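You operate a simulated robot arm through the tools that you are given. There is no shell and no other tool. Be economical: measure what you need, move in short steps, check, and stop when the job is done.

Carry out the task below with a simulated two-armed robot. There is one attempt and no reset: what you move stays moved.

## Task
Take the cap off the blue bottle and lay it down on the long table top. Then take the cap off the red bottle and lay it down on the long table top. Then take the pink press block and put it in the grey big steel mug. Then put the scouring pad on the tank table top. Then fetch the pink cloth and set it on the low rack top. Then take the tall jar fifty and leave it on the dark top of the chest. Then take the folded orange cloth and put it on the purple tray. Then fetch the small dipper and stand it on the shelf under the wash bench. Then open the bench drawer, put the orange grip pad in the inside of the bench drawer and shut the drawer again. Then take the square grey gasket and leave it on the second step from the top. Then fetch the orange bung and set it on top of the white dial gauge. The order counts. Set down upright: tall jar fifty, small dipper, orange bung.

The check looks at the end state, three seconds after you hand in, the way a careful person would. Anything else that was tipped, shoved, dropped, spilled or broken makes it a failure. Lids that push on must go on centred and level and be pressed home; caps that screw on are set level and turned clockwise until they are tight. Flat cloth is picked up by pressing the open fingertips on it (5 to 10 N) and closing them slowly along it; thin cloth reads only 2 to 8 mm in the jaws.

## Robot
Two 7-joint arms with two-finger parallel grippers on one trunk, on a base that drives. Base frame: it is fixed to the floor where the robot stands at the start and does not move with it; the origin is under the middle of the robot, x ahead of it, y to its left, z up. Units: cm, degrees, N and s.
The left shoulder is at the start at [6, 18.9, 120.3], the right one opposite. Places, roughly: bench drawer [40, 500, 80]; big steel mug (22x17x16 cm) [40, 100, 90]; blue bottle (6x6x15 cm) [50, 0, 90]; dark top of the chest [-380, -30, 70]; folded orange cloth (8x7x3 cm) [40, 350, 30]; inside of the bench drawer [50, 500, 70]; low rack top [-40, -40, 70]; orange bung (5x5x8 cm) [-130, 290, 30]; orange grip pad (7x7x5 cm) [-100, 330, 120]; pink cloth (6x9x3 cm) [60, 110, 80]; pink press block (5x5x5 cm) [50, 90, 80]; purple tray (20x13x3 cm) [-170, 610, 50]; red bottle (6x6x15 cm) [50, 70, 90]; scouring pad (10x7x4 cm) [60, 70, 80]; second step [-300, 250, 40]; shelf under the wash bench [40, 360, 30]; small dipper (5x4x17 cm) [50, 470, 100]; square grey gasket (8x2x13 cm) [-140, 310, 90]; tall jar fifty [50, 125, 100]; tank table top [-120, 300, 80]; white dial gauge [25, 475, 100]. Payload 3.43 kg a hand.
Tool frame (each hand has its own): the origin (TCP) lies between the finger pads and is the grasp point; the fingertips stand 3 cm ahead of it; z points along the fingers, y is the line along which they close. Largest opening 9.4 cm; finger width 2.8, thickness 1; the body of the gripper, 5 by 9.6 cm, starts 5.5 cm behind the TCP.
Orientation is that of the tool frame in the base frame, as a unit quaternion [x, y, z, w]. With the fingers straight down and closing along the base's y, the tool's x points along the base's -x, its y along +y and its z along -z.

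## Interface
- The arms move only by the tool nudge_tool. It takes "left_steps", "right_steps" or both (then of equal length, played together; a hand with none holds still); each is a list of rows, each a list of 7 numbers: the shift along the tool's x, y, z in cm, then the turn, a rotation vector about the tool's x, y, z in degrees, then the opening, from 0 (shut) to 1 (fully open). In form: [[tx, ty, tz, rx, ry, rz, gripper], ...]. A call has 1 to 10 rows; each row shifts and turns the commanded pose from where the row before left it, along the tool's axes as they then stand. Each row takes 0.2 s and may step no farther than 5 cm and 8.6 degrees from the row before; otherwise, or with a gripper value out of range, the whole call is refused. A pose out of reach is approached as far as the arm can. The call stops where the force on the tool passes 40 N (or 10 N more than at its start, if that is more) or the arm is blocked; 0.2 s more then pass. The fingers move at their own pace (about 15.3 cm/s each) and stop on an object; they squeeze with about 29 N. The grip force told is the motor's: it shows also when the fingers shut on nothing. Time passes only in rows, and 0.2 s behind the last, so rows that do not move let the fingers close. The reply holds the time, the measured pose of the TCP, the force on the tool along the base axes, the opening and the grip force, in the units named above and with some noise, with the torque about the TCP (base axes, N m) and any sound that the robot's microphone picked up.
- Cameras (640 x 400 px; columns grow to the right, rows downward): "scene" is now at [0.86, -2.63, 173.84]; the picture's right is [-0.28, -0.96, 0.00], its down [-0.89, 0.26, -0.36] and it looks along [0.35, -0.10, -0.93] (base axes); focal length 247 px, centre (320, 200). "left" rides on the left gripper at [7.6, -1.4, -10.2] in its tool frame; the picture's right is [0.18, 0.98, 0.00], its down [-0.75, 0.14, -0.64] and it looks along [-0.63, 0.12, 0.77] (tool axes); focal length 243 px, centre (320, 200). "right" rides on the right gripper at [7.6, 1.4, -10.2] in its tool frame; the picture's right is [-0.18, 0.98, 0.00], its down [-0.75, -0.14, -0.64] and it looks along [-0.63, -0.12, 0.77] (tool axes); focal length 243 px, centre (320, 200). There is no depth. A picture from a camera that has moved, and an enlarged one, comes with that camera's place and axes in the base frame and with its lens. The place of the scene camera against the robot may be out by one fixed shift of up to 2.5 cm in any direction.
- grab_frame(camera): a new picture of that camera. No time passes.
- raise_lower(by): slides the trunk up (or, below 0, down) by that many cm; the arms and the scene camera ride with it, the base frame stays. It gives what a move gives, with no picture.
- steer(legs): drives the robot by 1 to 6 legs, each [ahead, left, turn to the left] in cm, cm and degrees, along the robot's own axes; the way and the turn of a leg run together, so that a leg with both is an arc; at most 150 cm and 180 degrees a leg. The arms and the cameras ride along, it lands a little off, and it stops where it bumps. It gives what a move gives.
- turn_head(pan, tilt): turns the head with the scene camera to pan (to the left, within 86 degrees either way) and tilt (down, from -29 to 69), counted from straight ahead of the robot. It gives what a move gives.
- inspect(camera, box): a new picture of the part [left, top, right, bottom] of that camera's present view, enlarged. No time passes.
- hand_in(): hands the job in; it is judged then, once.

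Go step by step. Nothing tells you exact positions but the pictures and the camera data: compare them with the known pose of the tool, close in by small moves and look again before you grip or let go. The budget is 546 turns and 334 pictures, counting those below and the enlarged ones. Unless the task says otherwise, let go and move clear before handing in.

The tools are called after ">>>" as name(argument=value, ...) on one line, values as JSON. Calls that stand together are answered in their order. nudge_tool: Moves the arms, as the interface text tells. Its arguments: {"type":"object","properties":{"left_steps":{"type":"array"},"right_steps":{"type":"array"}},"required":[]} The other tools are called the same way: raise_lower (by) slides the trunk up or down; steer (legs) drives the base; turn_head (pan, tilt) turns the head that bears the scene camera; grab_frame (camera) takes a picture; inspect (camera, box) takes an enlarged picture of a part of a camera's view; hand_in () hands the job in.

At the start:

```text
clock: 0.0
left_tool_pos: [28.26, 42.71, 111.28]
left_tcp_rot: [0.0, 1.0, -0.001, 0.0]
left_force: [-0.1, 0.7, -0.5]
left_moment: [0.02, -0.03, 0.03]
left_gripper_width: 9.39
left_finger_force: 0.1
right_tool_pos: [28.57, 2.15, 114.17]
right_tcp_rot: [0.0, 1.0, 0.0, 0.0]
right_force: [0.9, 0.0, 0.1]
right_moment: [-0.02, 0.01, 0.01]
right_gripper_width: 9.39
right_finger_force: 0.0
trunk travel left (down, up): [-87.5, 11.5]
robot x, y, heading: [-0.09, -0.05, -0.1]
head pan, tilt: [-16.2, 68.8]
```

scene: 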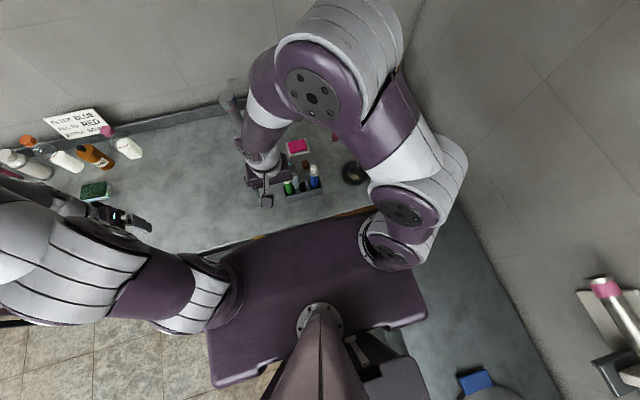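
right: 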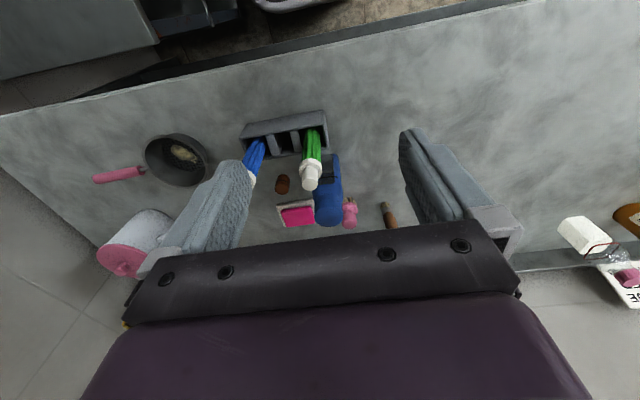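
left: 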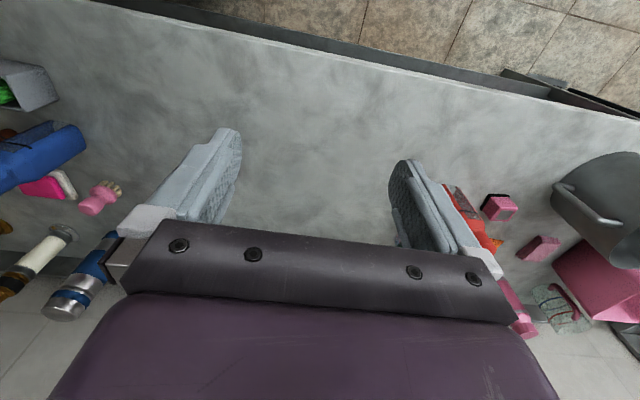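

The table has several bottles and a written note by the wall; I'll read the note and look at the scene first.

>>> inspect(camera="scene", box=[0, 80, 160, 220])

>>> inspect(camera="right", box=[220, 100, 420, 240])

>>> turn_head(pan=40, tilt=45)

>>> grab_frame(camera="scene")

```text
2.86 times, centred on (80, 150) of scene
camera zoom: at [0.86, -2.63, 173.84], right [-0.28, -0.96, 0.0], down [-0.89, 0.26, -0.36], along [0.35, -0.1, -0.93], focal length 706 px, centre (1006, 343)
```

zoom: 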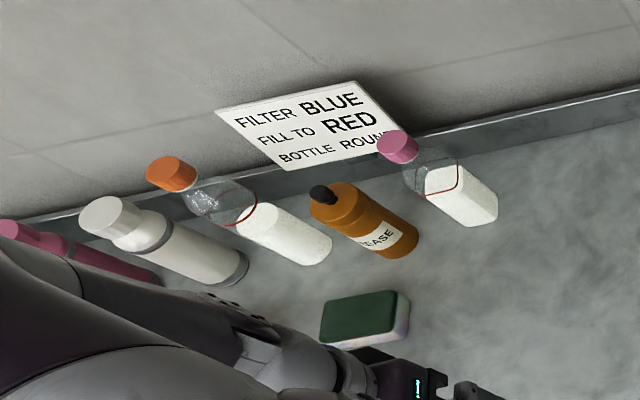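

```text
2.86 times, centred on (320, 170) of right
camera zoom: at [20.81, 3.66, 124.35], right [0.18, 0.98, 0.0], down [0.75, -0.14, 0.64], along [0.63, -0.12, -0.77], focal length 693 px, centre (320, 286)
```

zoom: 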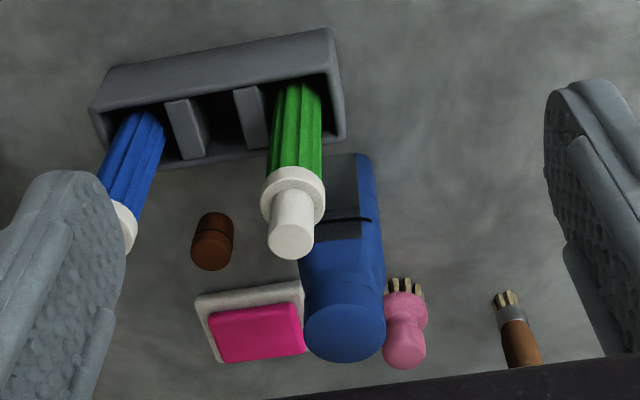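

```text
clock: 1.2
left_tool_pos: [28.31, 42.88, 111.26]
left_tcp_rot: [0.0, 1.0, 0.001, 0.0]
left_force: [0.1, 0.6, 0.5]
left_moment: [-0.04, 0.05, -0.03]
left_gripper_width: 9.37
left_finger_force: 0.0
right_tool_pos: [28.46, 2.21, 114.02]
right_tcp_rot: [0.0, 1.0, 0.0, -0.001]
right_force: [0.0, 0.5, -0.6]
right_moment: [0.02, -0.02, 0.01]
right_gripper_width: 9.43
right_finger_force: 0.1
trunk travel left (down, up): [-87.5, 11.5]
robot x, y, heading: [0.04, 0.04, 0.0]
head pan, tilt: [40.0, 45.0]
```

```text
328 pictures are left
camera scene: at [1.72, 4.16, 176.72], right [0.64, -0.77, 0.0], down [-0.54, -0.45, -0.71], along [0.54, 0.45, -0.71], focal length 247 px, centre (320, 200)
```

scene: 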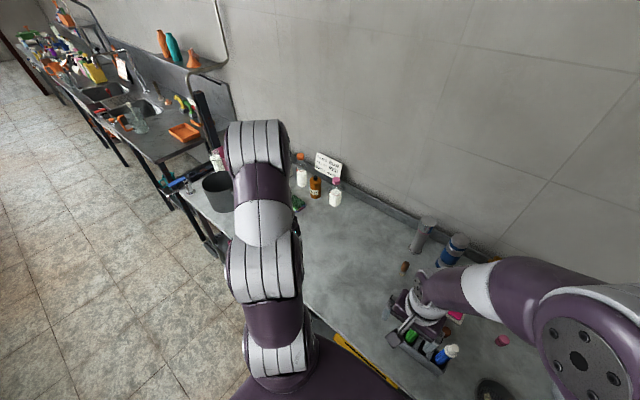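

>>> inspect(camera="left", box=[0, 40, 200, 330])

>>> inspect(camera="left", box=[400, 140, 640, 350])

>>> turn_head(pan=-10, tilt=45)

>>> grab_frame(camera="scene")

```text
1.38 times, centred on (100, 185) of left
camera zoom: at [20.54, 41.37, 121.52], right [-0.18, 0.98, 0.0], down [0.75, 0.14, 0.64], along [0.63, 0.12, -0.77], focal length 335 px, centre (623, 221)
```

zoom: 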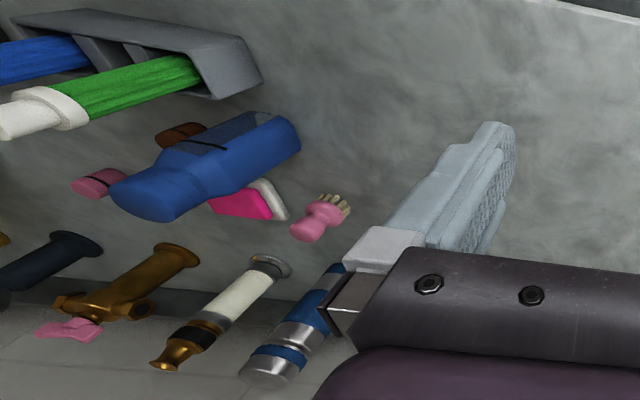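

```text
1.90 times, centred on (520, 245) of left
camera zoom: at [20.54, 41.37, 121.52], right [-0.18, 0.98, 0.0], down [0.75, 0.14, 0.64], along [0.63, 0.12, -0.77], focal length 462 px, centre (-61, 114)
```

zoom: 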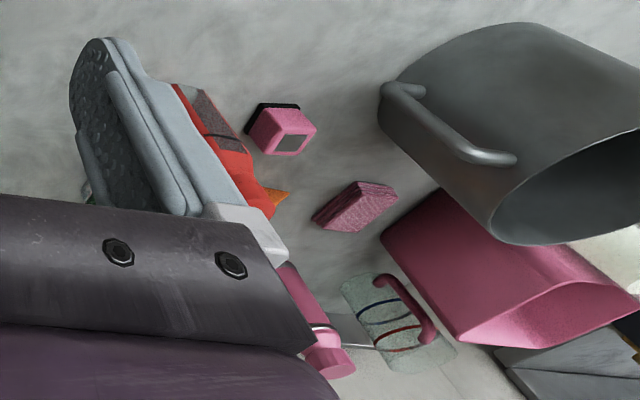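

```text
clock: 2.4
left_tool_pos: [28.27, 42.82, 111.19]
left_tcp_rot: [0.0, 1.0, 0.0, 0.0]
left_force: [0.0, 0.1, -0.1]
left_moment: [0.02, 0.02, 0.0]
left_gripper_width: 9.42
left_finger_force: 0.0
right_tool_pos: [28.5, 2.18, 114.14]
right_tcp_rot: [0.001, 1.0, 0.0, 0.0]
right_force: [-1.0, -0.1, 0.2]
right_moment: [0.04, 0.01, -0.01]
right_gripper_width: 9.42
right_finger_force: 0.0
trunk travel left (down, up): [-87.5, 11.5]
robot x, y, heading: [-0.07, -0.14, 0.0]
head pan, tilt: [-10.0, 45.0]
```

```text
325 pictures are left
camera scene: at [3.5, -2.46, 176.72], right [-0.17, -0.98, 0.0], down [-0.7, 0.12, -0.71], along [0.7, -0.12, -0.71], focal length 247 px, centre (320, 200)
```

scene: 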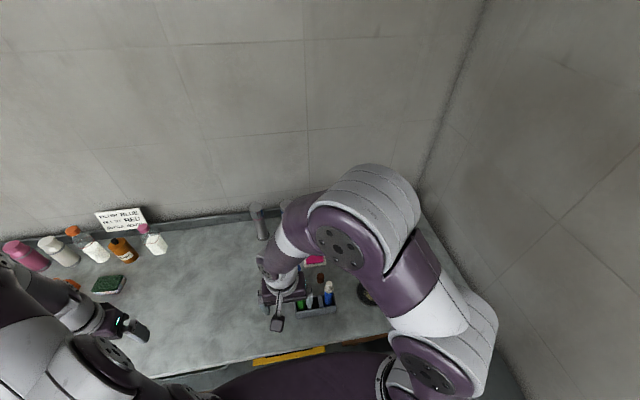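

The caps: blue bottle top around (48,0,95), table near z=80. I'll bring the left hand to a diagonal side pose to look at and later hold the blue bottle.

>>> nudge_tool(left_steps=[[0, 0, 0, 0, 0, 8.5, 1], [0, 0, 0, 0, 0, 8.5, 1], [0, 0, 0, 0, 0, 8.5, 1], [0, 0, 0, 0, 0, 8.5, 1], [0, 0, 0, 0, 0, 8.5, 1], [0, 0, 0, 0, 0, 8.5, 1], [0, 0, 0, 0, 0, 8.5, 1]])

>>> nudge_tool(left_steps=[[0, 0, 0, 0, -7.5, 0, 1], [0, 0, 0, 0, -7.5, 0, 1], [0, 0, 0, 0, -7.5, 0, 1], [0, 0, 0, 0, -7.5, 0, 1], [0, 0, 0, 0, -7.5, 0, 1], [0, 0, 0, 0, -7.5, 0, 1]])

>>> grab_frame(camera="left")

```text
clock: 4.0
left_tool_pos: [28.33, 42.84, 111.24]
left_tcp_rot: [0.498, 0.867, 0.001, 0.0]
left_force: [0.4, -1.2, 0.4]
left_moment: [0.01, 0.01, 0.0]
left_gripper_width: 9.41
left_finger_force: 0.0
right_tool_pos: [28.6, 2.23, 114.07]
right_tcp_rot: [0.0, 1.0, 0.0, -0.001]
right_force: [0.5, -0.2, -0.3]
right_moment: [0.02, -0.01, -0.02]
right_gripper_width: 9.39
right_finger_force: 0.1
trunk travel left (down, up): [-87.5, 11.5]
robot x, y, heading: [-0.29, -0.1, 0.1]
head pan, tilt: [-10.0, 45.0]
```

```text
clock: 5.4
left_tool_pos: [28.14, 41.46, 110.11]
left_tcp_rot: [0.462, 0.81, -0.179, 0.313]
left_force: [-0.1, 0.8, 0.0]
left_moment: [0.0, 0.05, -0.01]
left_gripper_width: 9.37
left_finger_force: 0.0
left hand out of reach, approached as far as the arm can: row 6
right_tool_pos: [28.56, 2.24, 114.06]
right_tcp_rot: [0.0, 1.0, -0.001, 0.0]
right_force: [-0.1, -0.9, -0.2]
right_moment: [-0.02, 0.01, 0.01]
right_gripper_width: 9.4
right_finger_force: 0.2
trunk travel left (down, up): [-87.5, 11.5]
robot x, y, heading: [0.16, 0.17, -0.1]
head pan, tilt: [-10.0, 45.0]
```

```text
324 pictures are left
camera left: at [20.43, 51.61, 112.61], right [0.78, 0.62, -0.12], down [0.19, -0.04, 0.98], along [0.6, -0.79, -0.14], focal length 243 px, centre (320, 200)
```

left: 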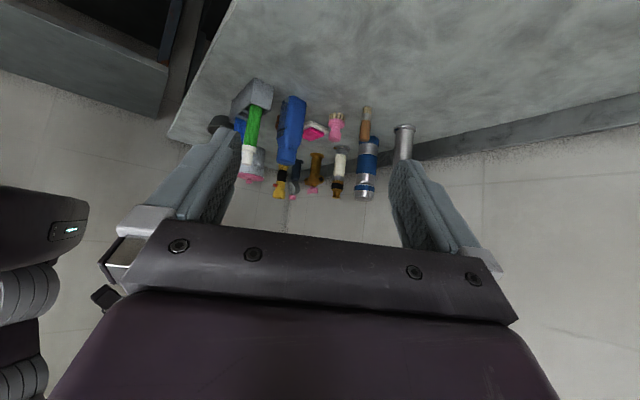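

>>> inspect(camera="left", box=[220, 70, 400, 210])

>>> nudge_tool(left_steps=[[0, 0, 3, 0, 0, 0, 1], [0, 0, 3, 0, 0, 0, 1], [0, 0, 3, 0, 0, 0, 1], [0, 0, 3, 0, 0, 0, 1], [0, 0, 3, 0, 0, 0, 1]])

```text
2.86 times, centred on (310, 140) of left
camera zoom: at [20.43, 51.61, 112.61], right [0.78, 0.62, -0.12], down [0.19, -0.04, 0.98], along [0.6, -0.79, -0.14], focal length 693 px, centre (349, 371)
```

zoom: 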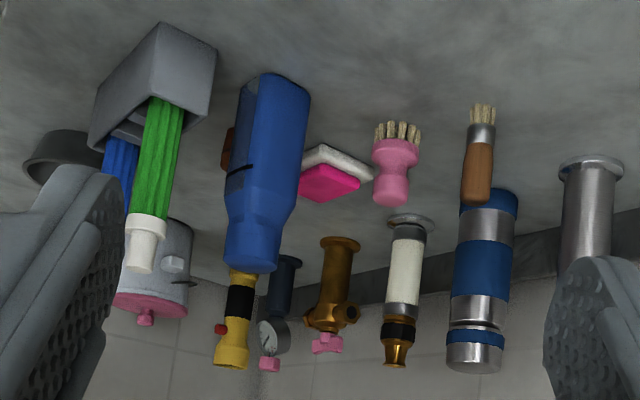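

```text
clock: 6.6
left_tool_pos: [33.63, 32.62, 99.28]
left_tcp_rot: [0.463, 0.81, -0.177, 0.312]
left_force: [0.1, -0.1, -0.1]
left_moment: [0.01, -0.01, -0.01]
left_gripper_width: 9.38
left_finger_force: 0.0
right_tool_pos: [28.46, 2.09, 114.09]
right_tcp_rot: [0.0, 1.0, 0.0, 0.0]
right_force: [0.2, -0.8, 0.6]
right_moment: [-0.01, 0.02, 0.04]
right_gripper_width: 9.41
right_finger_force: 0.0
trunk travel left (down, up): [-87.5, 11.5]
robot x, y, heading: [0.11, -0.09, 0.2]
head pan, tilt: [-10.0, 45.0]
```

>>> nudge_tool(left_steps=[[-2.5, -0.6, 3.0, 0, 0, 0, 1], [-2.5, -0.6, 3.0, 0, 0, 0, 1], [-2.5, -0.6, 3.0, 0, 0, 0, 1], [-2.5, -0.6, 2.0, 0, 0, 0, 1]])

>>> grab_frame(camera="left")

>>> grab_frame(camera="scene")

```text
clock: 7.6
left_tool_pos: [38.59, 18.92, 97.85]
left_tcp_rot: [0.464, 0.81, -0.177, 0.312]
left_force: [-1.0, 0.5, 0.3]
left_moment: [0.06, -0.02, -0.02]
left_gripper_width: 9.41
left_finger_force: 0.1
right_tool_pos: [28.52, 2.18, 114.19]
right_tcp_rot: [0.0, 1.0, 0.001, 0.0]
right_force: [0.7, -0.6, -0.1]
right_moment: [0.0, 0.02, -0.01]
right_gripper_width: 9.4
right_finger_force: 0.0
trunk travel left (down, up): [-87.5, 11.5]
robot x, y, heading: [0.12, 0.09, 0.1]
head pan, tilt: [-10.0, 45.0]
```

```text
322 pictures are left
camera left: at [31.08, 28.96, 100.25], right [0.78, 0.62, -0.12], down [0.19, -0.04, 0.98], along [0.6, -0.79, -0.15], focal length 243 px, centre (320, 200)
```

left: 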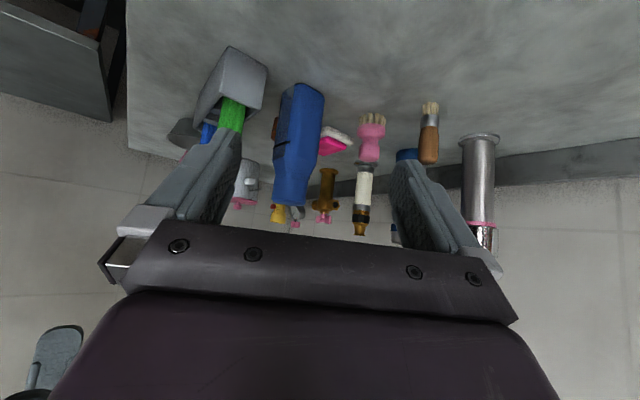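

```text
321 pictures are left
camera scene: at [3.51, -2.66, 176.72], right [-0.17, -0.98, 0.0], down [-0.7, 0.12, -0.71], along [0.7, -0.12, -0.71], focal length 247 px, centre (320, 200)
```

scene: 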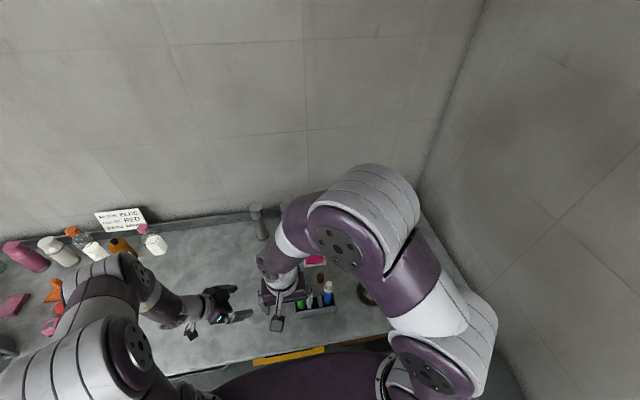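

>>> inspect(camera="left", box=[240, 70, 360, 220])

```text
2.67 times, centred on (300, 145) of left
camera zoom: at [31.08, 28.96, 100.25], right [0.78, 0.62, -0.12], down [0.19, -0.04, 0.98], along [0.6, -0.79, -0.15], focal length 647 px, centre (373, 347)
```

zoom: 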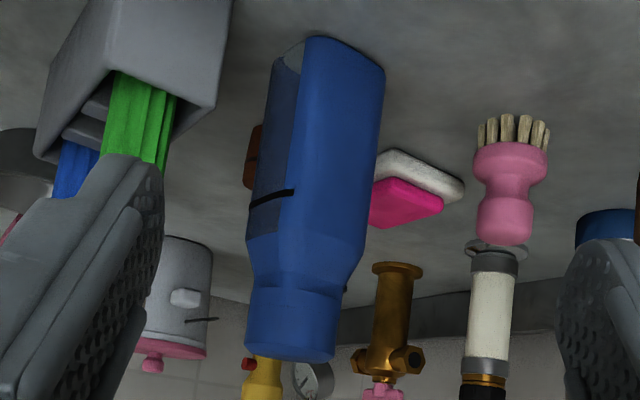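

>>> nudge_tool(left_steps=[[0, 0, 0, 5.0, 0, 5.55, 1], [0, 0, 0, 5.0, 0, 5.55, 1], [0, 0, 0, 5.0, 0, 5.55, 1], [0, 0, 0, 5.0, 0, 5.55, 0.9]])

```text
clock: 8.6
left_tool_pos: [38.66, 18.89, 97.72]
left_tcp_rot: [0.658, 0.662, -0.252, 0.255]
left_force: [-0.4, -0.5, 0.7]
left_moment: [0.01, 0.01, -0.02]
left_gripper_width: 8.46
left_finger_force: 0.0
right_tool_pos: [28.58, 2.12, 114.14]
right_tcp_rot: [-0.001, 1.0, 0.001, 0.001]
right_force: [0.9, -0.8, -0.1]
right_moment: [-0.01, 0.01, -0.04]
right_gripper_width: 9.42
right_finger_force: 0.0
trunk travel left (down, up): [-87.5, 11.5]
robot x, y, heading: [-0.03, -0.0, 0.2]
head pan, tilt: [-10.0, 45.0]
```

>>> nudge_tool(left_steps=[[-1.57, 2.35, 2.52, 0, 0, 0, 0.9], [-1.57, 2.35, 2.52, 0, 0, 0, 0.9], [-1.57, 2.35, 2.52, 0, 0, 0, 0.9], [-1.57, 2.35, 2.52, 0, 0, 0, 0.9]])

>>> grab_frame(camera="left")

```text
clock: 9.6
left_tool_pos: [48.21, 7.41, 94.62]
left_tcp_rot: [0.657, 0.663, -0.252, 0.255]
left_force: [0.2, 0.0, -0.1]
left_moment: [0.01, 0.03, -0.03]
left_gripper_width: 8.44
left_finger_force: 0.0
right_tool_pos: [28.58, 2.09, 113.98]
right_tcp_rot: [0.0, 1.0, 0.0, 0.0]
right_force: [0.5, 0.2, 0.8]
right_moment: [0.02, 0.03, -0.02]
right_gripper_width: 9.43
right_finger_force: 0.2
trunk travel left (down, up): [-87.5, 11.5]
robot x, y, heading: [0.18, 0.21, 0.0]
head pan, tilt: [-10.0, 45.0]
```

```text
319 pictures are left
camera left: at [46.59, 19.92, 97.12], right [0.98, 0.15, -0.12], down [0.14, -0.13, 0.98], along [0.13, -0.98, -0.15], focal length 243 px, centre (320, 200)
```

left: 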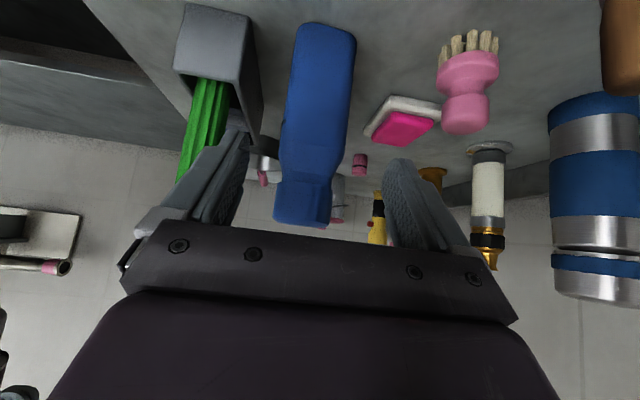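

>>> nudge_tool(left_steps=[[0, -0.1, 3, 0, 0, 0, 0.9], [0, -0.1, 3, 0, 0, 0, 0.9], [0, -0.1, 3, 0, 0, 0, 0.9], [0, 0, 2, 0, 0, 0, 0.9]])

>>> grab_frame(camera="left")

>>> grab_frame(camera="right")

```text
clock: 10.6
left_tool_pos: [48.39, 0.29, 86.27]
left_tcp_rot: [0.657, 0.663, -0.252, 0.256]
left_force: [0.5, -0.1, 0.0]
left_moment: [-0.03, 0.0, 0.0]
left_gripper_width: 8.45
left_finger_force: 0.1
right_tool_pos: [28.49, 2.16, 114.03]
right_tcp_rot: [0.0, 1.0, -0.001, 0.0]
right_force: [-0.6, -0.8, -0.1]
right_moment: [0.01, 0.0, 0.01]
right_gripper_width: 9.42
right_finger_force: 0.0
trunk travel left (down, up): [-87.5, 11.5]
robot x, y, heading: [-0.13, 0.09, 0.0]
head pan, tilt: [-10.0, 45.0]
```

```text
318 pictures are left
camera left: at [46.65, 12.76, 88.77], right [0.98, 0.15, -0.12], down [0.14, -0.13, 0.98], along [0.13, -0.98, -0.15], focal length 243 px, centre (320, 200)
```

left: 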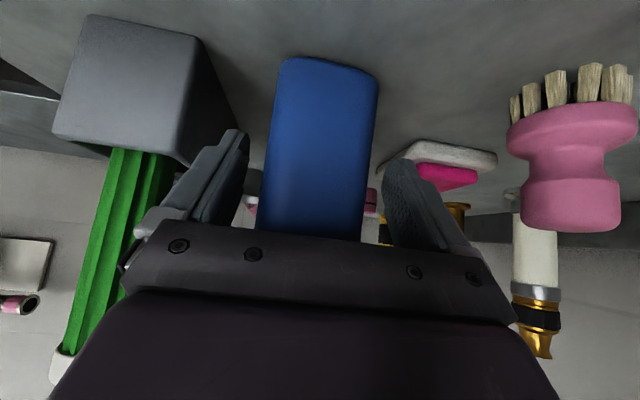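

```text
317 pictures are left
camera right: at [20.85, 3.63, 124.35], right [0.18, 0.98, 0.0], down [0.75, -0.14, 0.64], along [0.63, -0.12, -0.77], focal length 243 px, centre (320, 200)
```

right: 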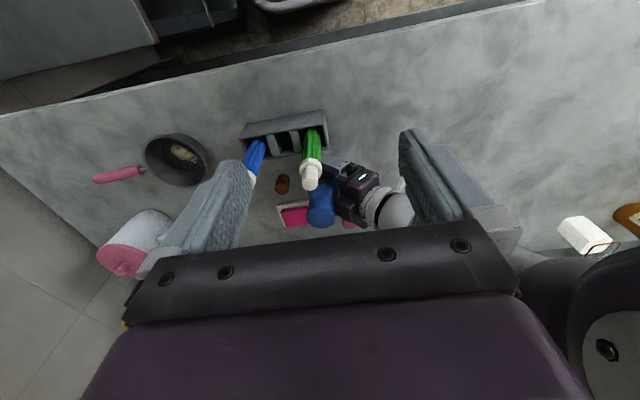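

>>> nudge_tool(left_steps=[[0, -0.35, 0.3, 0, 0, 0, 0.9], [0, 0, 0, 0, 0, 0, 0.7], [0, 0, 0, 0, 0, 0, 0.6], [0, 0, 0, 0, 0, 0, 0.4], [0, 0, 0, 0, 0, 0, 0.0]])

>>> grab_frame(camera="right")

```text
clock: 11.8
left_tool_pos: [47.84, -0.02, 86.03]
left_tcp_rot: [0.656, 0.664, -0.252, 0.255]
left_force: [0.1, -0.4, 0.5]
left_moment: [-0.03, 0.07, 0.01]
left_gripper_width: 5.78
left_finger_force: 29.0
right_tool_pos: [28.53, 2.23, 114.04]
right_tcp_rot: [0.0, 1.0, 0.0, -0.001]
right_force: [-0.5, 0.2, -0.2]
right_moment: [-0.02, 0.01, -0.05]
right_gripper_width: 9.41
right_finger_force: 0.0
trunk travel left (down, up): [-87.5, 11.5]
robot x, y, heading: [0.15, -0.0, 0.1]
head pan, tilt: [-10.0, 45.0]
```

```text
316 pictures are left
camera right: at [20.81, 3.66, 124.35], right [0.18, 0.98, 0.0], down [0.75, -0.14, 0.64], along [0.63, -0.12, -0.77], focal length 243 px, centre (320, 200)
```

right: 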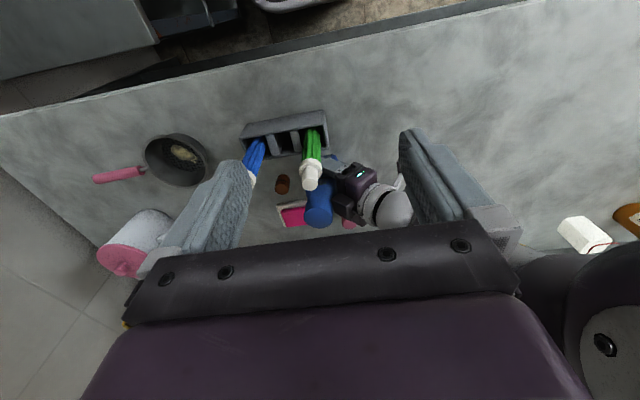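

>>> nudge_tool(right_steps=[[-3.84, -0.6, 0, 0, 0, 0, 0.7], [-3.84, -0.6, 0, 0, 0, 0, 0.7], [-3.84, -0.6, 1, 0, 0, 0, 0.7], [-3.84, -0.6, 3, 0, 0, 0, 0.7], [-3.84, -0.6, 3, 0, 0, 0, 0.7]])

>>> grab_frame(camera="right")

```text
clock: 13.0
left_tool_pos: [47.92, -0.02, 86.0]
left_tcp_rot: [0.657, 0.664, -0.252, 0.255]
left_force: [0.5, -1.0, 1.6]
left_moment: [-0.07, 0.02, 0.0]
left_gripper_width: 5.73
left_finger_force: 29.2
right_tool_pos: [47.8, -1.12, 106.89]
right_tcp_rot: [0.0, 1.0, 0.0, 0.0]
right_force: [0.0, 0.4, 0.4]
right_moment: [0.0, 0.0, 0.01]
right_gripper_width: 6.56
right_finger_force: 0.1
trunk travel left (down, up): [-87.5, 11.5]
robot x, y, heading: [0.22, 0.24, 0.0]
head pan, tilt: [-10.0, 45.0]
```

```text
315 pictures are left
camera right: at [40.08, 0.42, 117.05], right [0.18, 0.98, 0.0], down [0.75, -0.14, 0.64], along [0.63, -0.12, -0.77], focal length 243 px, centre (320, 200)
```

right: 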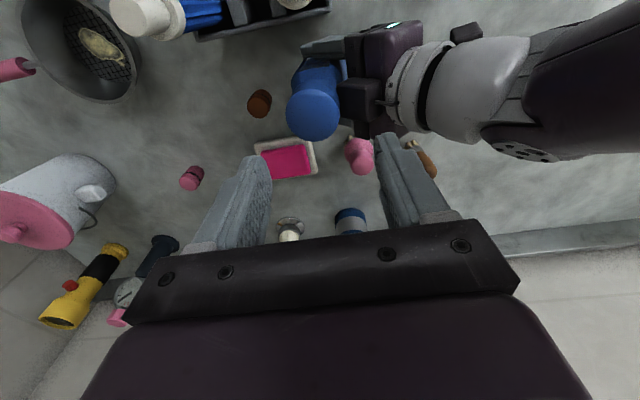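

>>> nudge_tool(right_steps=[[-0.3, -0.7, 3, 0, 0, 0, 0.7], [0, 0, 3, 0, 0, 0, 0.7], [0, 0, 2, 0, 0, 0, 0.7]])

>>> grab_frame(camera="right")

```text
clock: 13.8
left_tool_pos: [47.76, 0.04, 86.14]
left_tcp_rot: [0.657, 0.664, -0.251, 0.255]
left_force: [0.0, -0.5, 1.1]
left_moment: [-0.03, 0.06, 0.04]
left_gripper_width: 5.74
left_finger_force: 28.7
right_tool_pos: [47.93, -1.69, 99.07]
right_tcp_rot: [0.001, 1.0, 0.0, -0.001]
right_force: [0.7, 0.6, -0.6]
right_moment: [0.03, -0.01, 0.02]
right_gripper_width: 6.58
right_finger_force: 0.1
trunk travel left (down, up): [-87.5, 11.5]
robot x, y, heading: [0.1, 0.05, -0.1]
head pan, tilt: [-10.0, 45.0]
```

```text
314 pictures are left
camera right: at [40.29, -0.26, 109.32], right [0.18, 0.98, 0.0], down [0.75, -0.14, 0.64], along [0.63, -0.12, -0.77], focal length 243 px, centre (320, 200)
```

right: 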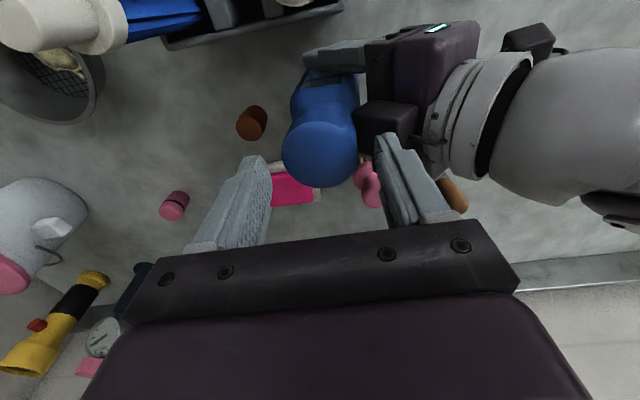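

>>> nudge_tool(right_steps=[[-0.1, 0, 2, 0, 0, 0, 0.7], [0, 0, 1.7, 0, 0, 0, 0.7], [0, 0, 0, 0, 0, 0, 0.4], [0, 0, 0, 0, 0, 0, 0.0], [0, 0, 0, 0, 0, 0, 0.0]])

>>> grab_frame(camera="right")

```text
clock: 14.2
left_tool_pos: [47.72, 0.11, 85.99]
left_tcp_rot: [0.655, 0.666, -0.25, 0.255]
left_force: [-2.5, 3.8, 4.4]
left_moment: [-0.74, 0.08, -0.1]
left_gripper_width: 5.76
left_finger_force: 29.1
right_tool_pos: [48.1, -1.66, 98.62]
right_tcp_rot: [-0.001, 1.0, 0.001, 0.002]
right_force: [0.8, -4.7, 0.7]
right_moment: [-0.12, 0.02, 0.01]
right_gripper_width: 6.3
right_finger_force: 0.1
trunk travel left (down, up): [-87.5, 11.5]
robot x, y, heading: [0.15, -0.15, 0.0]
head pan, tilt: [-10.0, 45.0]
stopped in row 1 (right hand): the force on the tool passed its limit (the readings are from after the stop); the commanded pose is now the measured one
```

```text
313 pictures are left
camera right: at [40.39, -0.21, 108.79], right [0.18, 0.98, 0.0], down [0.75, -0.14, 0.64], along [0.63, -0.12, -0.76], focal length 243 px, centre (320, 200)
```

right: 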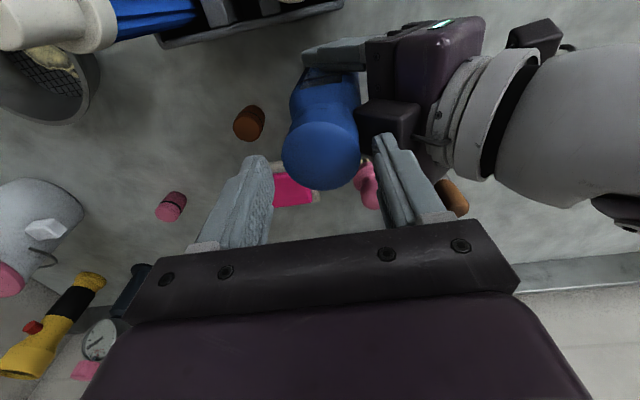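

>>> nudge_tool(right_steps=[[0, 0, -3, 0, 0, 0, 0.7], [0, 0, 0, 0, 0, -8.57, 0.7], [0, 0, 0, 0, 0, -8.57, 0.7], [0, 0, 0, 0, 0, -8.57, 0.7], [0, 0, 0, 0, 0, -8.57, 0.7], [0, 0, 0, 0, 0, -8.57, 0.7], [0, 0, 0, 0, 0, -8.57, 0.7], [0, 0, 0, 0, 0, -8.57, 0.7]])

>>> grab_frame(camera="right")

```text
clock: 16.0
left_tool_pos: [47.75, 0.13, 86.02]
left_tcp_rot: [0.655, 0.666, -0.249, 0.255]
left_force: [0.2, 0.1, 7.6]
left_moment: [-0.23, 0.04, -0.03]
left_gripper_width: 5.72
left_finger_force: 29.7
right_tool_pos: [48.12, -1.61, 101.7]
right_tcp_rot: [-0.502, 0.865, 0.0, 0.002]
right_force: [0.1, 0.0, -0.3]
right_moment: [0.01, 0.03, 0.0]
right_gripper_width: 6.59
right_finger_force: 0.1
trunk travel left (down, up): [-87.5, 11.5]
robot x, y, heading: [0.0, -0.27, 0.0]
head pan, tilt: [-10.0, 45.0]
```

```text
312 pictures are left
camera right: at [42.96, -7.48, 111.85], right [-0.76, 0.65, 0.0], down [0.49, 0.58, 0.64], along [0.42, 0.49, -0.76], focal length 243 px, centre (320, 200)
```

right: 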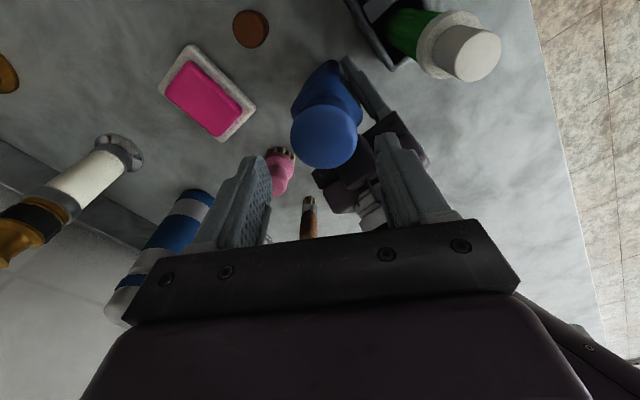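

>>> nudge_tool(left_steps=[[0, 0, 0, 0, 0, 0, 0.4], [0, 0, 0, 0, 0, 0, 0.65], [0, 0, 0, 0, 0, 0, 0.75], [0.87, 0, 0.965, 0, 0, 0, 0.75], [0, 0, 0, 0, 0, 0, 0.75]])

>>> grab_frame(camera="left")

```text
clock: 17.2
left_tool_pos: [47.75, 0.12, 84.51]
left_tcp_rot: [0.654, 0.667, -0.249, 0.255]
left_force: [-0.1, 0.1, 0.6]
left_moment: [-0.03, 0.0, 0.01]
left_gripper_width: 7.04
left_finger_force: 0.1
right_tool_pos: [48.19, -1.7, 101.74]
right_tcp_rot: [-0.501, 0.866, -0.001, 0.001]
right_force: [0.0, -0.7, 1.1]
right_moment: [-0.02, 0.01, -0.01]
right_gripper_width: 6.59
right_finger_force: 0.1
trunk travel left (down, up): [-87.5, 11.5]
robot x, y, heading: [0.41, 0.13, -0.2]
head pan, tilt: [-10.0, 45.0]
```

```text
311 pictures are left
camera left: at [46.07, 12.65, 87.06], right [0.98, 0.15, -0.12], down [0.14, -0.13, 0.98], along [0.13, -0.98, -0.15], focal length 243 px, centre (320, 200)
```

left: 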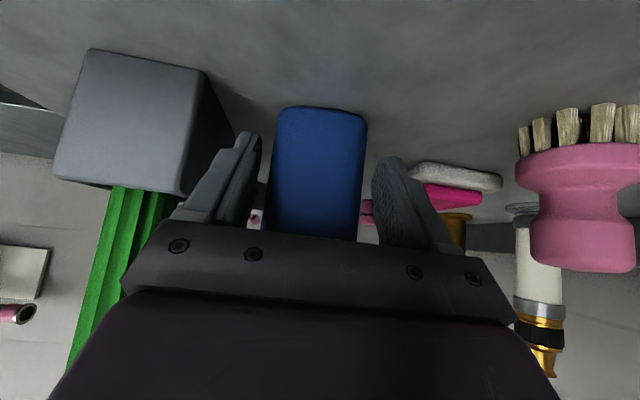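

>>> nudge_tool(left_steps=[[-0.45, 0, 0.4, 0, 0, 0, 0.75], [0, 0, 0, 0, 0, 0, 0.6], [0, 0, 0, 0, 0, 0, 0.3], [0, 0, 0, 0, 0, 0, 0]])

>>> inspect(camera="right", box=[240, 40, 480, 230])

```text
clock: 18.2
left_tool_pos: [47.74, -0.45, 84.49]
left_tcp_rot: [0.655, 0.666, -0.249, 0.255]
left_force: [-0.1, -0.1, 1.9]
left_moment: [0.0, -0.1, -0.01]
left_gripper_width: 5.71
left_finger_force: 29.0
right_tool_pos: [48.09, -1.61, 101.65]
right_tcp_rot: [-0.5, 0.866, 0.0, 0.001]
right_force: [-0.5, 0.3, 0.0]
right_moment: [-0.02, 0.02, 0.0]
right_gripper_width: 6.54
right_finger_force: 0.0
trunk travel left (down, up): [-87.5, 11.5]
robot x, y, heading: [-0.51, 0.03, -0.0]
head pan, tilt: [-10.0, 45.0]
```

```text
2.11 times, centred on (360, 135) of right
camera zoom: at [42.98, -7.47, 111.83], right [-0.76, 0.65, 0.0], down [0.5, 0.58, 0.64], along [0.42, 0.49, -0.76], focal length 511 px, centre (236, 337)
```

zoom: 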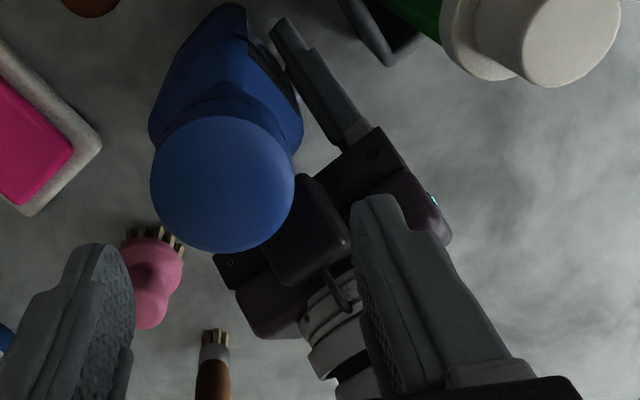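

>>> nudge_tool(right_steps=[[0, 0, 0, 0, 0, -7.5, 0.62], [0, 0, 0, 0, 0, -7.5, 0.62], [0, 0, 0, 0, 0, -7.5, 0.62], [0, 0, 0, 0, 0, -7.5, 0.62], [0.2, 0.1, 2.5, 0, 0, 0, 0.62]])

>>> inspect(camera="right", box=[200, 40, 440, 230])

```text
clock: 19.4
left_tool_pos: [47.8, -0.41, 84.5]
left_tcp_rot: [0.655, 0.666, -0.25, 0.254]
left_force: [-1.0, 0.3, 1.2]
left_moment: [-0.05, -0.04, -0.01]
left_gripper_width: 5.72
left_finger_force: 28.8
right_tool_pos: [48.04, -1.78, 98.95]
right_tcp_rot: [0.708, -0.706, 0.001, -0.002]
right_force: [-0.2, -0.5, -0.1]
right_moment: [-0.02, -0.02, 0.0]
right_gripper_width: 5.82
right_finger_force: 0.1
trunk travel left (down, up): [-87.5, 11.5]
robot x, y, heading: [0.13, 0.08, 0.1]
head pan, tilt: [-10.0, 45.0]
```

```text
2.11 times, centred on (320, 135) of right
camera zoom: at [46.55, -9.37, 109.19], right [-0.98, 0.18, 0.0], down [0.14, 0.75, 0.64], along [0.12, 0.63, -0.77], focal length 511 px, centre (320, 337)
```

zoom: 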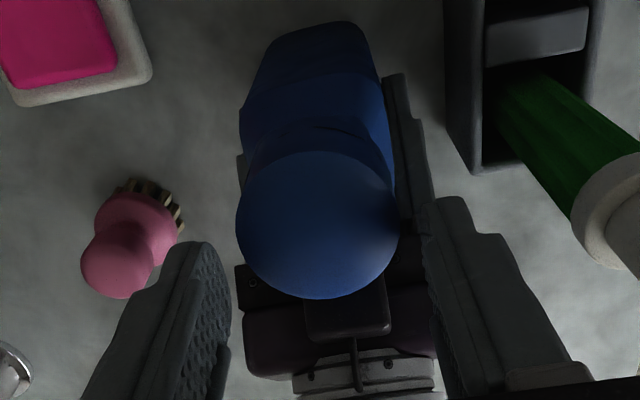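

>>> nudge_tool(right_steps=[[0.2, 0, 1.0, 0, 0, 0, 0.63], [0, 0, 1.3, 0, 0, 0, 0.63], [0, 0, 1.0, 0, 0, 0, 0.63], [0, 0, 0, 0, 0, 0, 0.63]])

>>> inspect(camera="right", box=[200, 60, 440, 250])

```text
clock: 20.4
left_tool_pos: [47.89, -0.33, 84.54]
left_tcp_rot: [0.655, 0.666, -0.249, 0.256]
left_force: [0.1, 1.0, 1.0]
left_moment: [0.04, -0.05, 0.0]
left_gripper_width: 5.7
left_finger_force: 29.0
right_tool_pos: [47.98, -1.81, 95.78]
right_tcp_rot: [0.708, -0.707, 0.001, -0.002]
right_force: [-0.2, -0.7, -0.1]
right_moment: [0.01, -0.01, 0.01]
right_gripper_width: 5.94
right_finger_force: 0.1
trunk travel left (down, up): [-87.5, 11.5]
robot x, y, heading: [-0.14, 0.4, -0.3]
head pan, tilt: [-10.0, 45.0]
```

```text
2.11 times, centred on (320, 155) of right
camera zoom: at [46.49, -9.51, 106.04], right [-0.98, 0.18, 0.0], down [0.14, 0.75, 0.64], along [0.12, 0.63, -0.77], focal length 511 px, centre (320, 295)
```

zoom: 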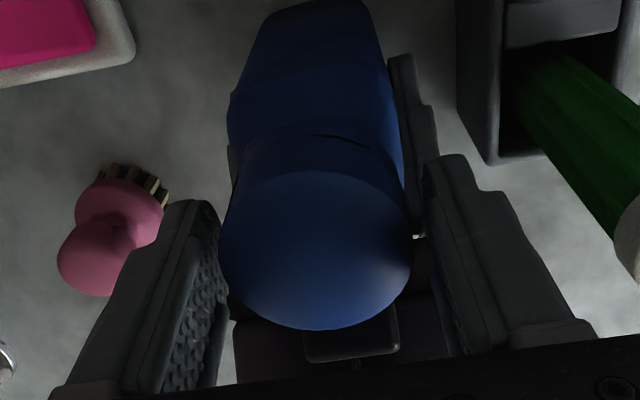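

>>> nudge_tool(right_steps=[[0, 0, 0, 0, 0, 0, 0.5], [0, 0, 0, 0, 0, 0, 0.3], [0, 0, 0, 0, 0, 0, 0.0], [0, 0, 0, 0, 0, 0, 0.0]])

>>> nudge_tool(right_steps=[[0, 0, 0, 0, 0, -5, 0.0], [0, 0, 0, 0, 0, -5, 0.0]])

```text
clock: 21.4
left_tool_pos: [47.82, -0.45, 84.4]
left_tcp_rot: [0.655, 0.666, -0.249, 0.256]
left_force: [0.5, 0.5, 1.1]
left_moment: [-0.05, -0.08, 0.03]
left_gripper_width: 5.71
left_finger_force: 28.9
right_tool_pos: [48.07, -2.0, 95.9]
right_tcp_rot: [0.708, -0.706, 0.0, -0.002]
right_force: [-0.1, -0.4, 0.6]
right_moment: [0.04, 0.01, -0.01]
right_gripper_width: 4.69
right_finger_force: 29.0
trunk travel left (down, up): [-87.5, 11.5]
robot x, y, heading: [-0.17, -0.04, 0.1]
head pan, tilt: [-10.0, 45.0]
heard: snap
```

```text
clock: 22.0
left_tool_pos: [47.72, -0.31, 84.48]
left_tcp_rot: [0.655, 0.666, -0.249, 0.256]
left_force: [0.2, -0.3, 1.5]
left_moment: [-0.02, -0.07, 0.03]
left_gripper_width: 5.71
left_finger_force: 28.9
right_tool_pos: [48.06, -2.05, 95.83]
right_tcp_rot: [0.767, -0.642, 0.001, 0.0]
right_force: [0.6, 1.1, 0.0]
right_moment: [0.0, 0.01, 0.02]
right_gripper_width: 4.66
right_finger_force: 29.2
trunk travel left (down, up): [-87.5, 11.5]
robot x, y, heading: [0.16, 0.06, 0.0]
head pan, tilt: [-10.0, 45.0]
```

>>> nudge_tool(right_steps=[[0, 0, -0.5, 0, 0, 0, 0.0], [0, 0, -0.5, 0, 0, 0, 0.0], [0, 0, -1, 0, 0, 0, 0.0]])

>>> grab_frame(camera="right")

```text
clock: 22.8
left_tool_pos: [47.76, -0.35, 84.61]
left_tcp_rot: [0.655, 0.666, -0.25, 0.255]
left_force: [0.5, -0.2, 2.0]
left_moment: [0.02, -0.08, 0.05]
left_gripper_width: 5.74
left_finger_force: 29.3
right_tool_pos: [48.04, -2.11, 97.73]
right_tcp_rot: [0.767, -0.642, 0.001, -0.001]
right_force: [0.1, 0.2, 0.2]
right_moment: [0.02, 0.01, -0.02]
right_gripper_width: 4.89
right_finger_force: 0.2
trunk travel left (down, up): [-87.5, 11.5]
robot x, y, heading: [-0.21, -0.03, -0.0]
head pan, tilt: [-10.0, 45.0]
```

```text
307 pictures are left
camera right: at [47.8, -9.79, 107.96], right [-1.0, 0.01, 0.0], down [0.01, 0.77, 0.64], along [0.01, 0.64, -0.77], focal length 243 px, centre (320, 200)
```

right: 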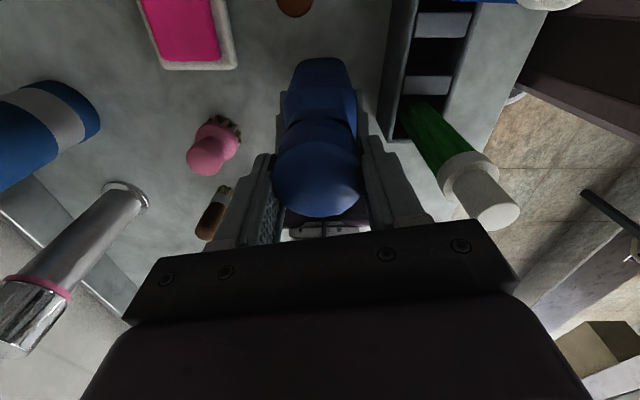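

>>> nudge_tool(right_steps=[[0, 0, 0, 0, 0, 0, 0.0], [0, 0, 0, 0, 0, 0, 0.0]])

>>> inspect(camera="right", box=[220, 40, 420, 250])

```text
clock: 23.4
left_tool_pos: [47.81, -0.38, 84.46]
left_tcp_rot: [0.655, 0.666, -0.249, 0.255]
left_force: [-0.3, -0.2, 2.1]
left_moment: [0.06, 0.01, 0.02]
left_gripper_width: 5.74
left_finger_force: 29.5
right_tool_pos: [47.9, -2.1, 97.75]
right_tcp_rot: [0.767, -0.642, 0.002, -0.001]
right_force: [0.2, 0.0, 0.2]
right_moment: [-0.01, -0.01, 0.01]
right_gripper_width: 4.67
right_finger_force: 28.9
trunk travel left (down, up): [-87.5, 11.5]
robot x, y, heading: [-0.47, -0.3, 0.2]
head pan, tilt: [-10.0, 45.0]
```

```text
1.90 times, centred on (320, 145) of right
camera zoom: at [47.82, -9.78, 107.97], right [-1.0, 0.01, 0.0], down [0.01, 0.77, 0.64], along [0.01, 0.64, -0.77], focal length 462 px, centre (320, 305)
```

zoom: 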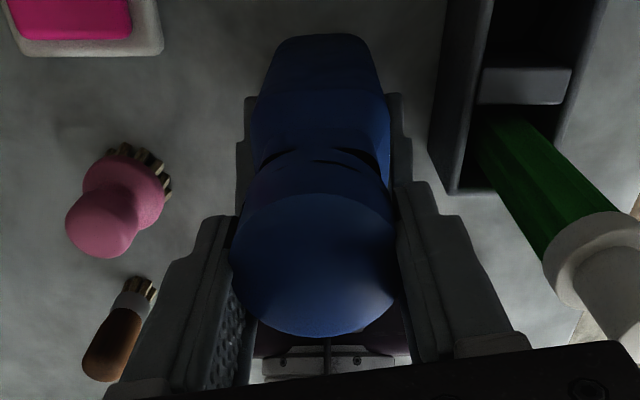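

>>> nudge_tool(right_steps=[[0, 0, -1, 0, 0, 0, 0.0], [0, 0, -1, 0, 0, 0, 0.0], [0, 0, -1, 0, 0, 0, 0.0]])

>>> grab_frame(camera="right")

>>> grab_frame(camera="left")

```text
clock: 24.2
left_tool_pos: [47.72, -0.34, 84.46]
left_tcp_rot: [0.655, 0.666, -0.251, 0.255]
left_force: [0.4, 0.1, 2.0]
left_moment: [0.02, -0.09, -0.01]
left_gripper_width: 5.74
left_finger_force: 28.6
right_tool_pos: [48.1, -1.99, 100.85]
right_tcp_rot: [0.766, -0.642, 0.002, -0.002]
right_force: [-0.3, 0.1, -1.4]
right_moment: [0.0, -0.02, -0.01]
right_gripper_width: 4.64
right_finger_force: 28.9
trunk travel left (down, up): [-87.5, 11.5]
robot x, y, heading: [-0.07, 0.13, 0.1]
head pan, tilt: [-10.0, 45.0]
```

```text
305 pictures are left
camera right: at [47.92, -9.76, 111.09], right [-1.0, 0.01, 0.0], down [0.01, 0.77, 0.64], along [0.01, 0.64, -0.77], focal length 243 px, centre (320, 200)
```

right: 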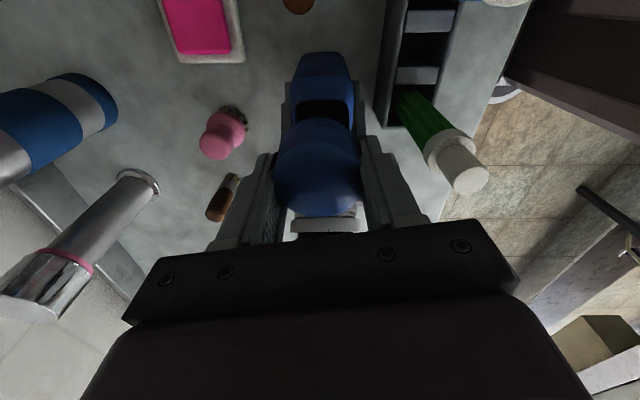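

```text
304 pictures are left
camera left: at [46.14, 12.14, 87.02], right [0.98, 0.15, -0.12], down [0.14, -0.13, 0.98], along [0.13, -0.98, -0.15], focal length 243 px, centre (320, 200)
```

left: 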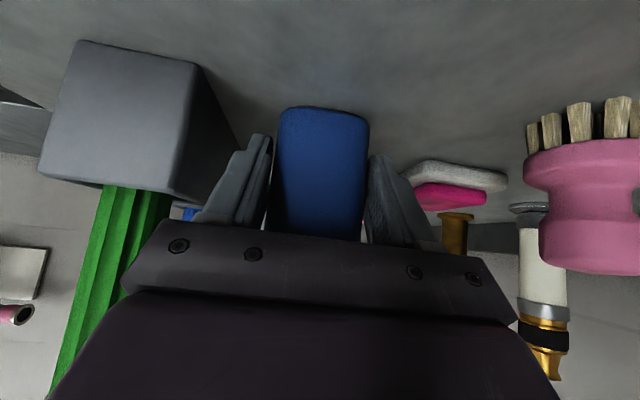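

>>> nudge_tool(left_steps=[[0, 0, 0, 0, 0, 0, 0.4], [0, 0, 0, 0, 0, 0, 0.62], [0, 0, 0, 0, 0, 0, 0.75], [0, 0, -2, 0, 0, 0, 0.85], [0, 0, -3, 0, 0, 0, 0.85], [0, 0, -4, 0, 0, 0, 0.85], [0, 0, -4, 0, 0, 0, 0.85], [0, 0, -4, 0, 0, 0, 0.85], [0, 0, -4, 0, 0, 0, 0.85]], right_steps=[[0, 0, 0, 0, 0, 0, 0], [0, 0, 0, 0, 0, 0, 0], [0, 0, 0, 0, 0, 0, 0], [0, 0, -1, 0, 0, 0, 0], [0, 0, -1, 0, 0, 0, 0], [0, 0, 0, 0, 0, 0, 0], [0, 0, 0, 0, 0, 0, 0], [0, 0, 0, 0, 0, 0, 0], [0, 0, 0, 0, 0, 0, 0]])

>>> grab_frame(camera="left")

```text
clock: 26.2
left_tool_pos: [47.41, 13.51, 100.02]
left_tcp_rot: [0.655, 0.666, -0.249, 0.254]
left_force: [0.6, 0.3, 0.1]
left_moment: [0.01, -0.01, -0.02]
left_gripper_width: 8.0
left_finger_force: 0.0
right_tool_pos: [48.14, -2.13, 102.8]
right_tcp_rot: [0.766, -0.643, 0.001, -0.001]
right_force: [-0.1, 0.2, -0.2]
right_moment: [0.01, 0.0, 0.0]
right_gripper_width: 4.63
right_finger_force: 29.3
trunk travel left (down, up): [-87.5, 11.5]
robot x, y, heading: [-0.18, -0.14, 0.2]
head pan, tilt: [-10.0, 45.0]
```

```text
303 pictures are left
camera left: at [45.78, 26.14, 102.74], right [0.98, 0.15, -0.12], down [0.14, -0.13, 0.98], along [0.13, -0.98, -0.15], focal length 243 px, centre (320, 200)
```

left: 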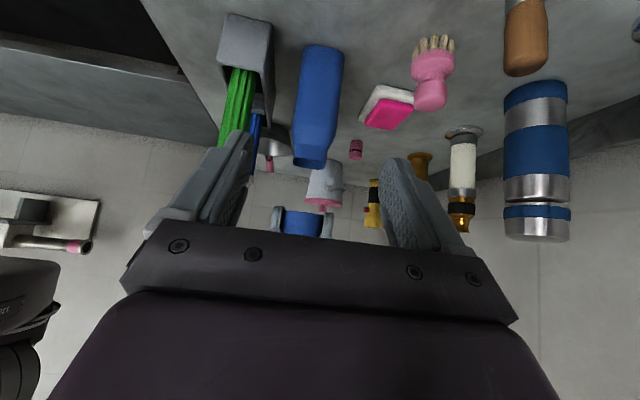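

>>> nudge_tool(left_steps=[[1.9, -1.43, -3.2, 0, 0, 0, 0.85], [1.9, -1.43, -3.2, 0, 0, 0, 0.85], [1.9, -1.43, -3.2, 0, 0, 0, 0.85], [1.9, -1.43, -3.2, 0, 0, 0, 0.85], [1.9, -1.43, -3.2, 0, 0, 0, 0.85], [1.9, -1.43, -3.2, 0, 0, 0, 0.85], [1.9, -1.43, -3.2, 0, 0, 0, 0.85]])

>>> nudge_tool(right_steps=[[-3.1, 0.27, 0, 0, 0, 0, 0], [-3.1, 0.27, 0, 0, 0, 0, 0], [-3.1, 0.27, 0, 0, 0, 0, 0], [-3.1, 0.27, 0, 0, 0, 0, 0], [-3.1, 0.27, 0, 0, 0, 0, 0], [0, 0, 4, 0, 0, 0, 0], [0, 0, 4, 0, 0, 0, 0], [0, 0, 4, 0, 0, 0, 0]])

>>> grab_frame(camera="right")

```text
clock: 27.8
left_tool_pos: [33.54, 34.05, 105.27]
left_tcp_rot: [0.656, 0.665, -0.251, 0.255]
left_force: [0.1, 0.2, 0.0]
left_moment: [-0.01, -0.01, -0.01]
left_gripper_width: 7.97
left_finger_force: 0.1
left hand out of reach, approached as far as the arm can: row 5, 6, 7
right_tool_pos: [48.06, -1.98, 102.75]
right_tcp_rot: [0.767, -0.642, 0.001, -0.002]
right_force: [-0.2, 0.7, 0.0]
right_moment: [0.04, -0.01, -0.01]
right_gripper_width: 4.63
right_finger_force: 29.4
trunk travel left (down, up): [-87.5, 11.5]
robot x, y, heading: [-0.0, 0.11, -0.1]
head pan, tilt: [-10.0, 45.0]
```

```text
clock: 29.6
left_tool_pos: [33.56, 33.92, 105.36]
left_tcp_rot: [0.655, 0.666, -0.25, 0.255]
left_force: [-0.2, 0.2, 0.3]
left_moment: [-0.01, 0.05, 0.02]
left_gripper_width: 7.99
left_finger_force: 0.1
right_tool_pos: [43.91, 13.16, 91.14]
right_tcp_rot: [0.766, -0.642, 0.0, -0.002]
right_force: [0.3, 0.7, -0.3]
right_moment: [0.02, -0.01, 0.0]
right_gripper_width: 4.62
right_finger_force: 29.0
trunk travel left (down, up): [-87.5, 11.5]
robot x, y, heading: [0.08, 0.0, 0.2]
head pan, tilt: [-10.0, 45.0]
```

```text
302 pictures are left
camera right: at [43.79, 5.52, 101.27], right [-1.0, 0.01, 0.0], down [0.0, 0.77, 0.64], along [0.01, 0.64, -0.77], focal length 243 px, centre (320, 200)
```

right: 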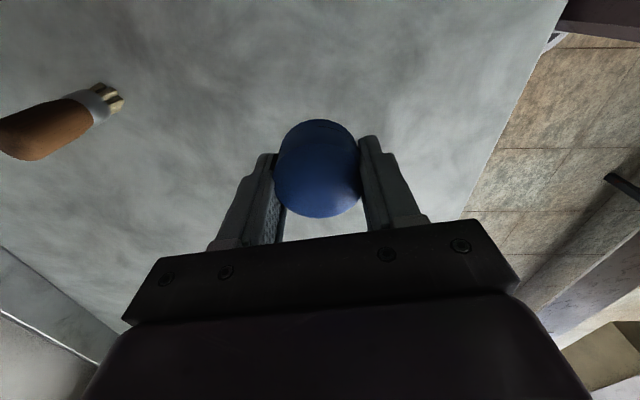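

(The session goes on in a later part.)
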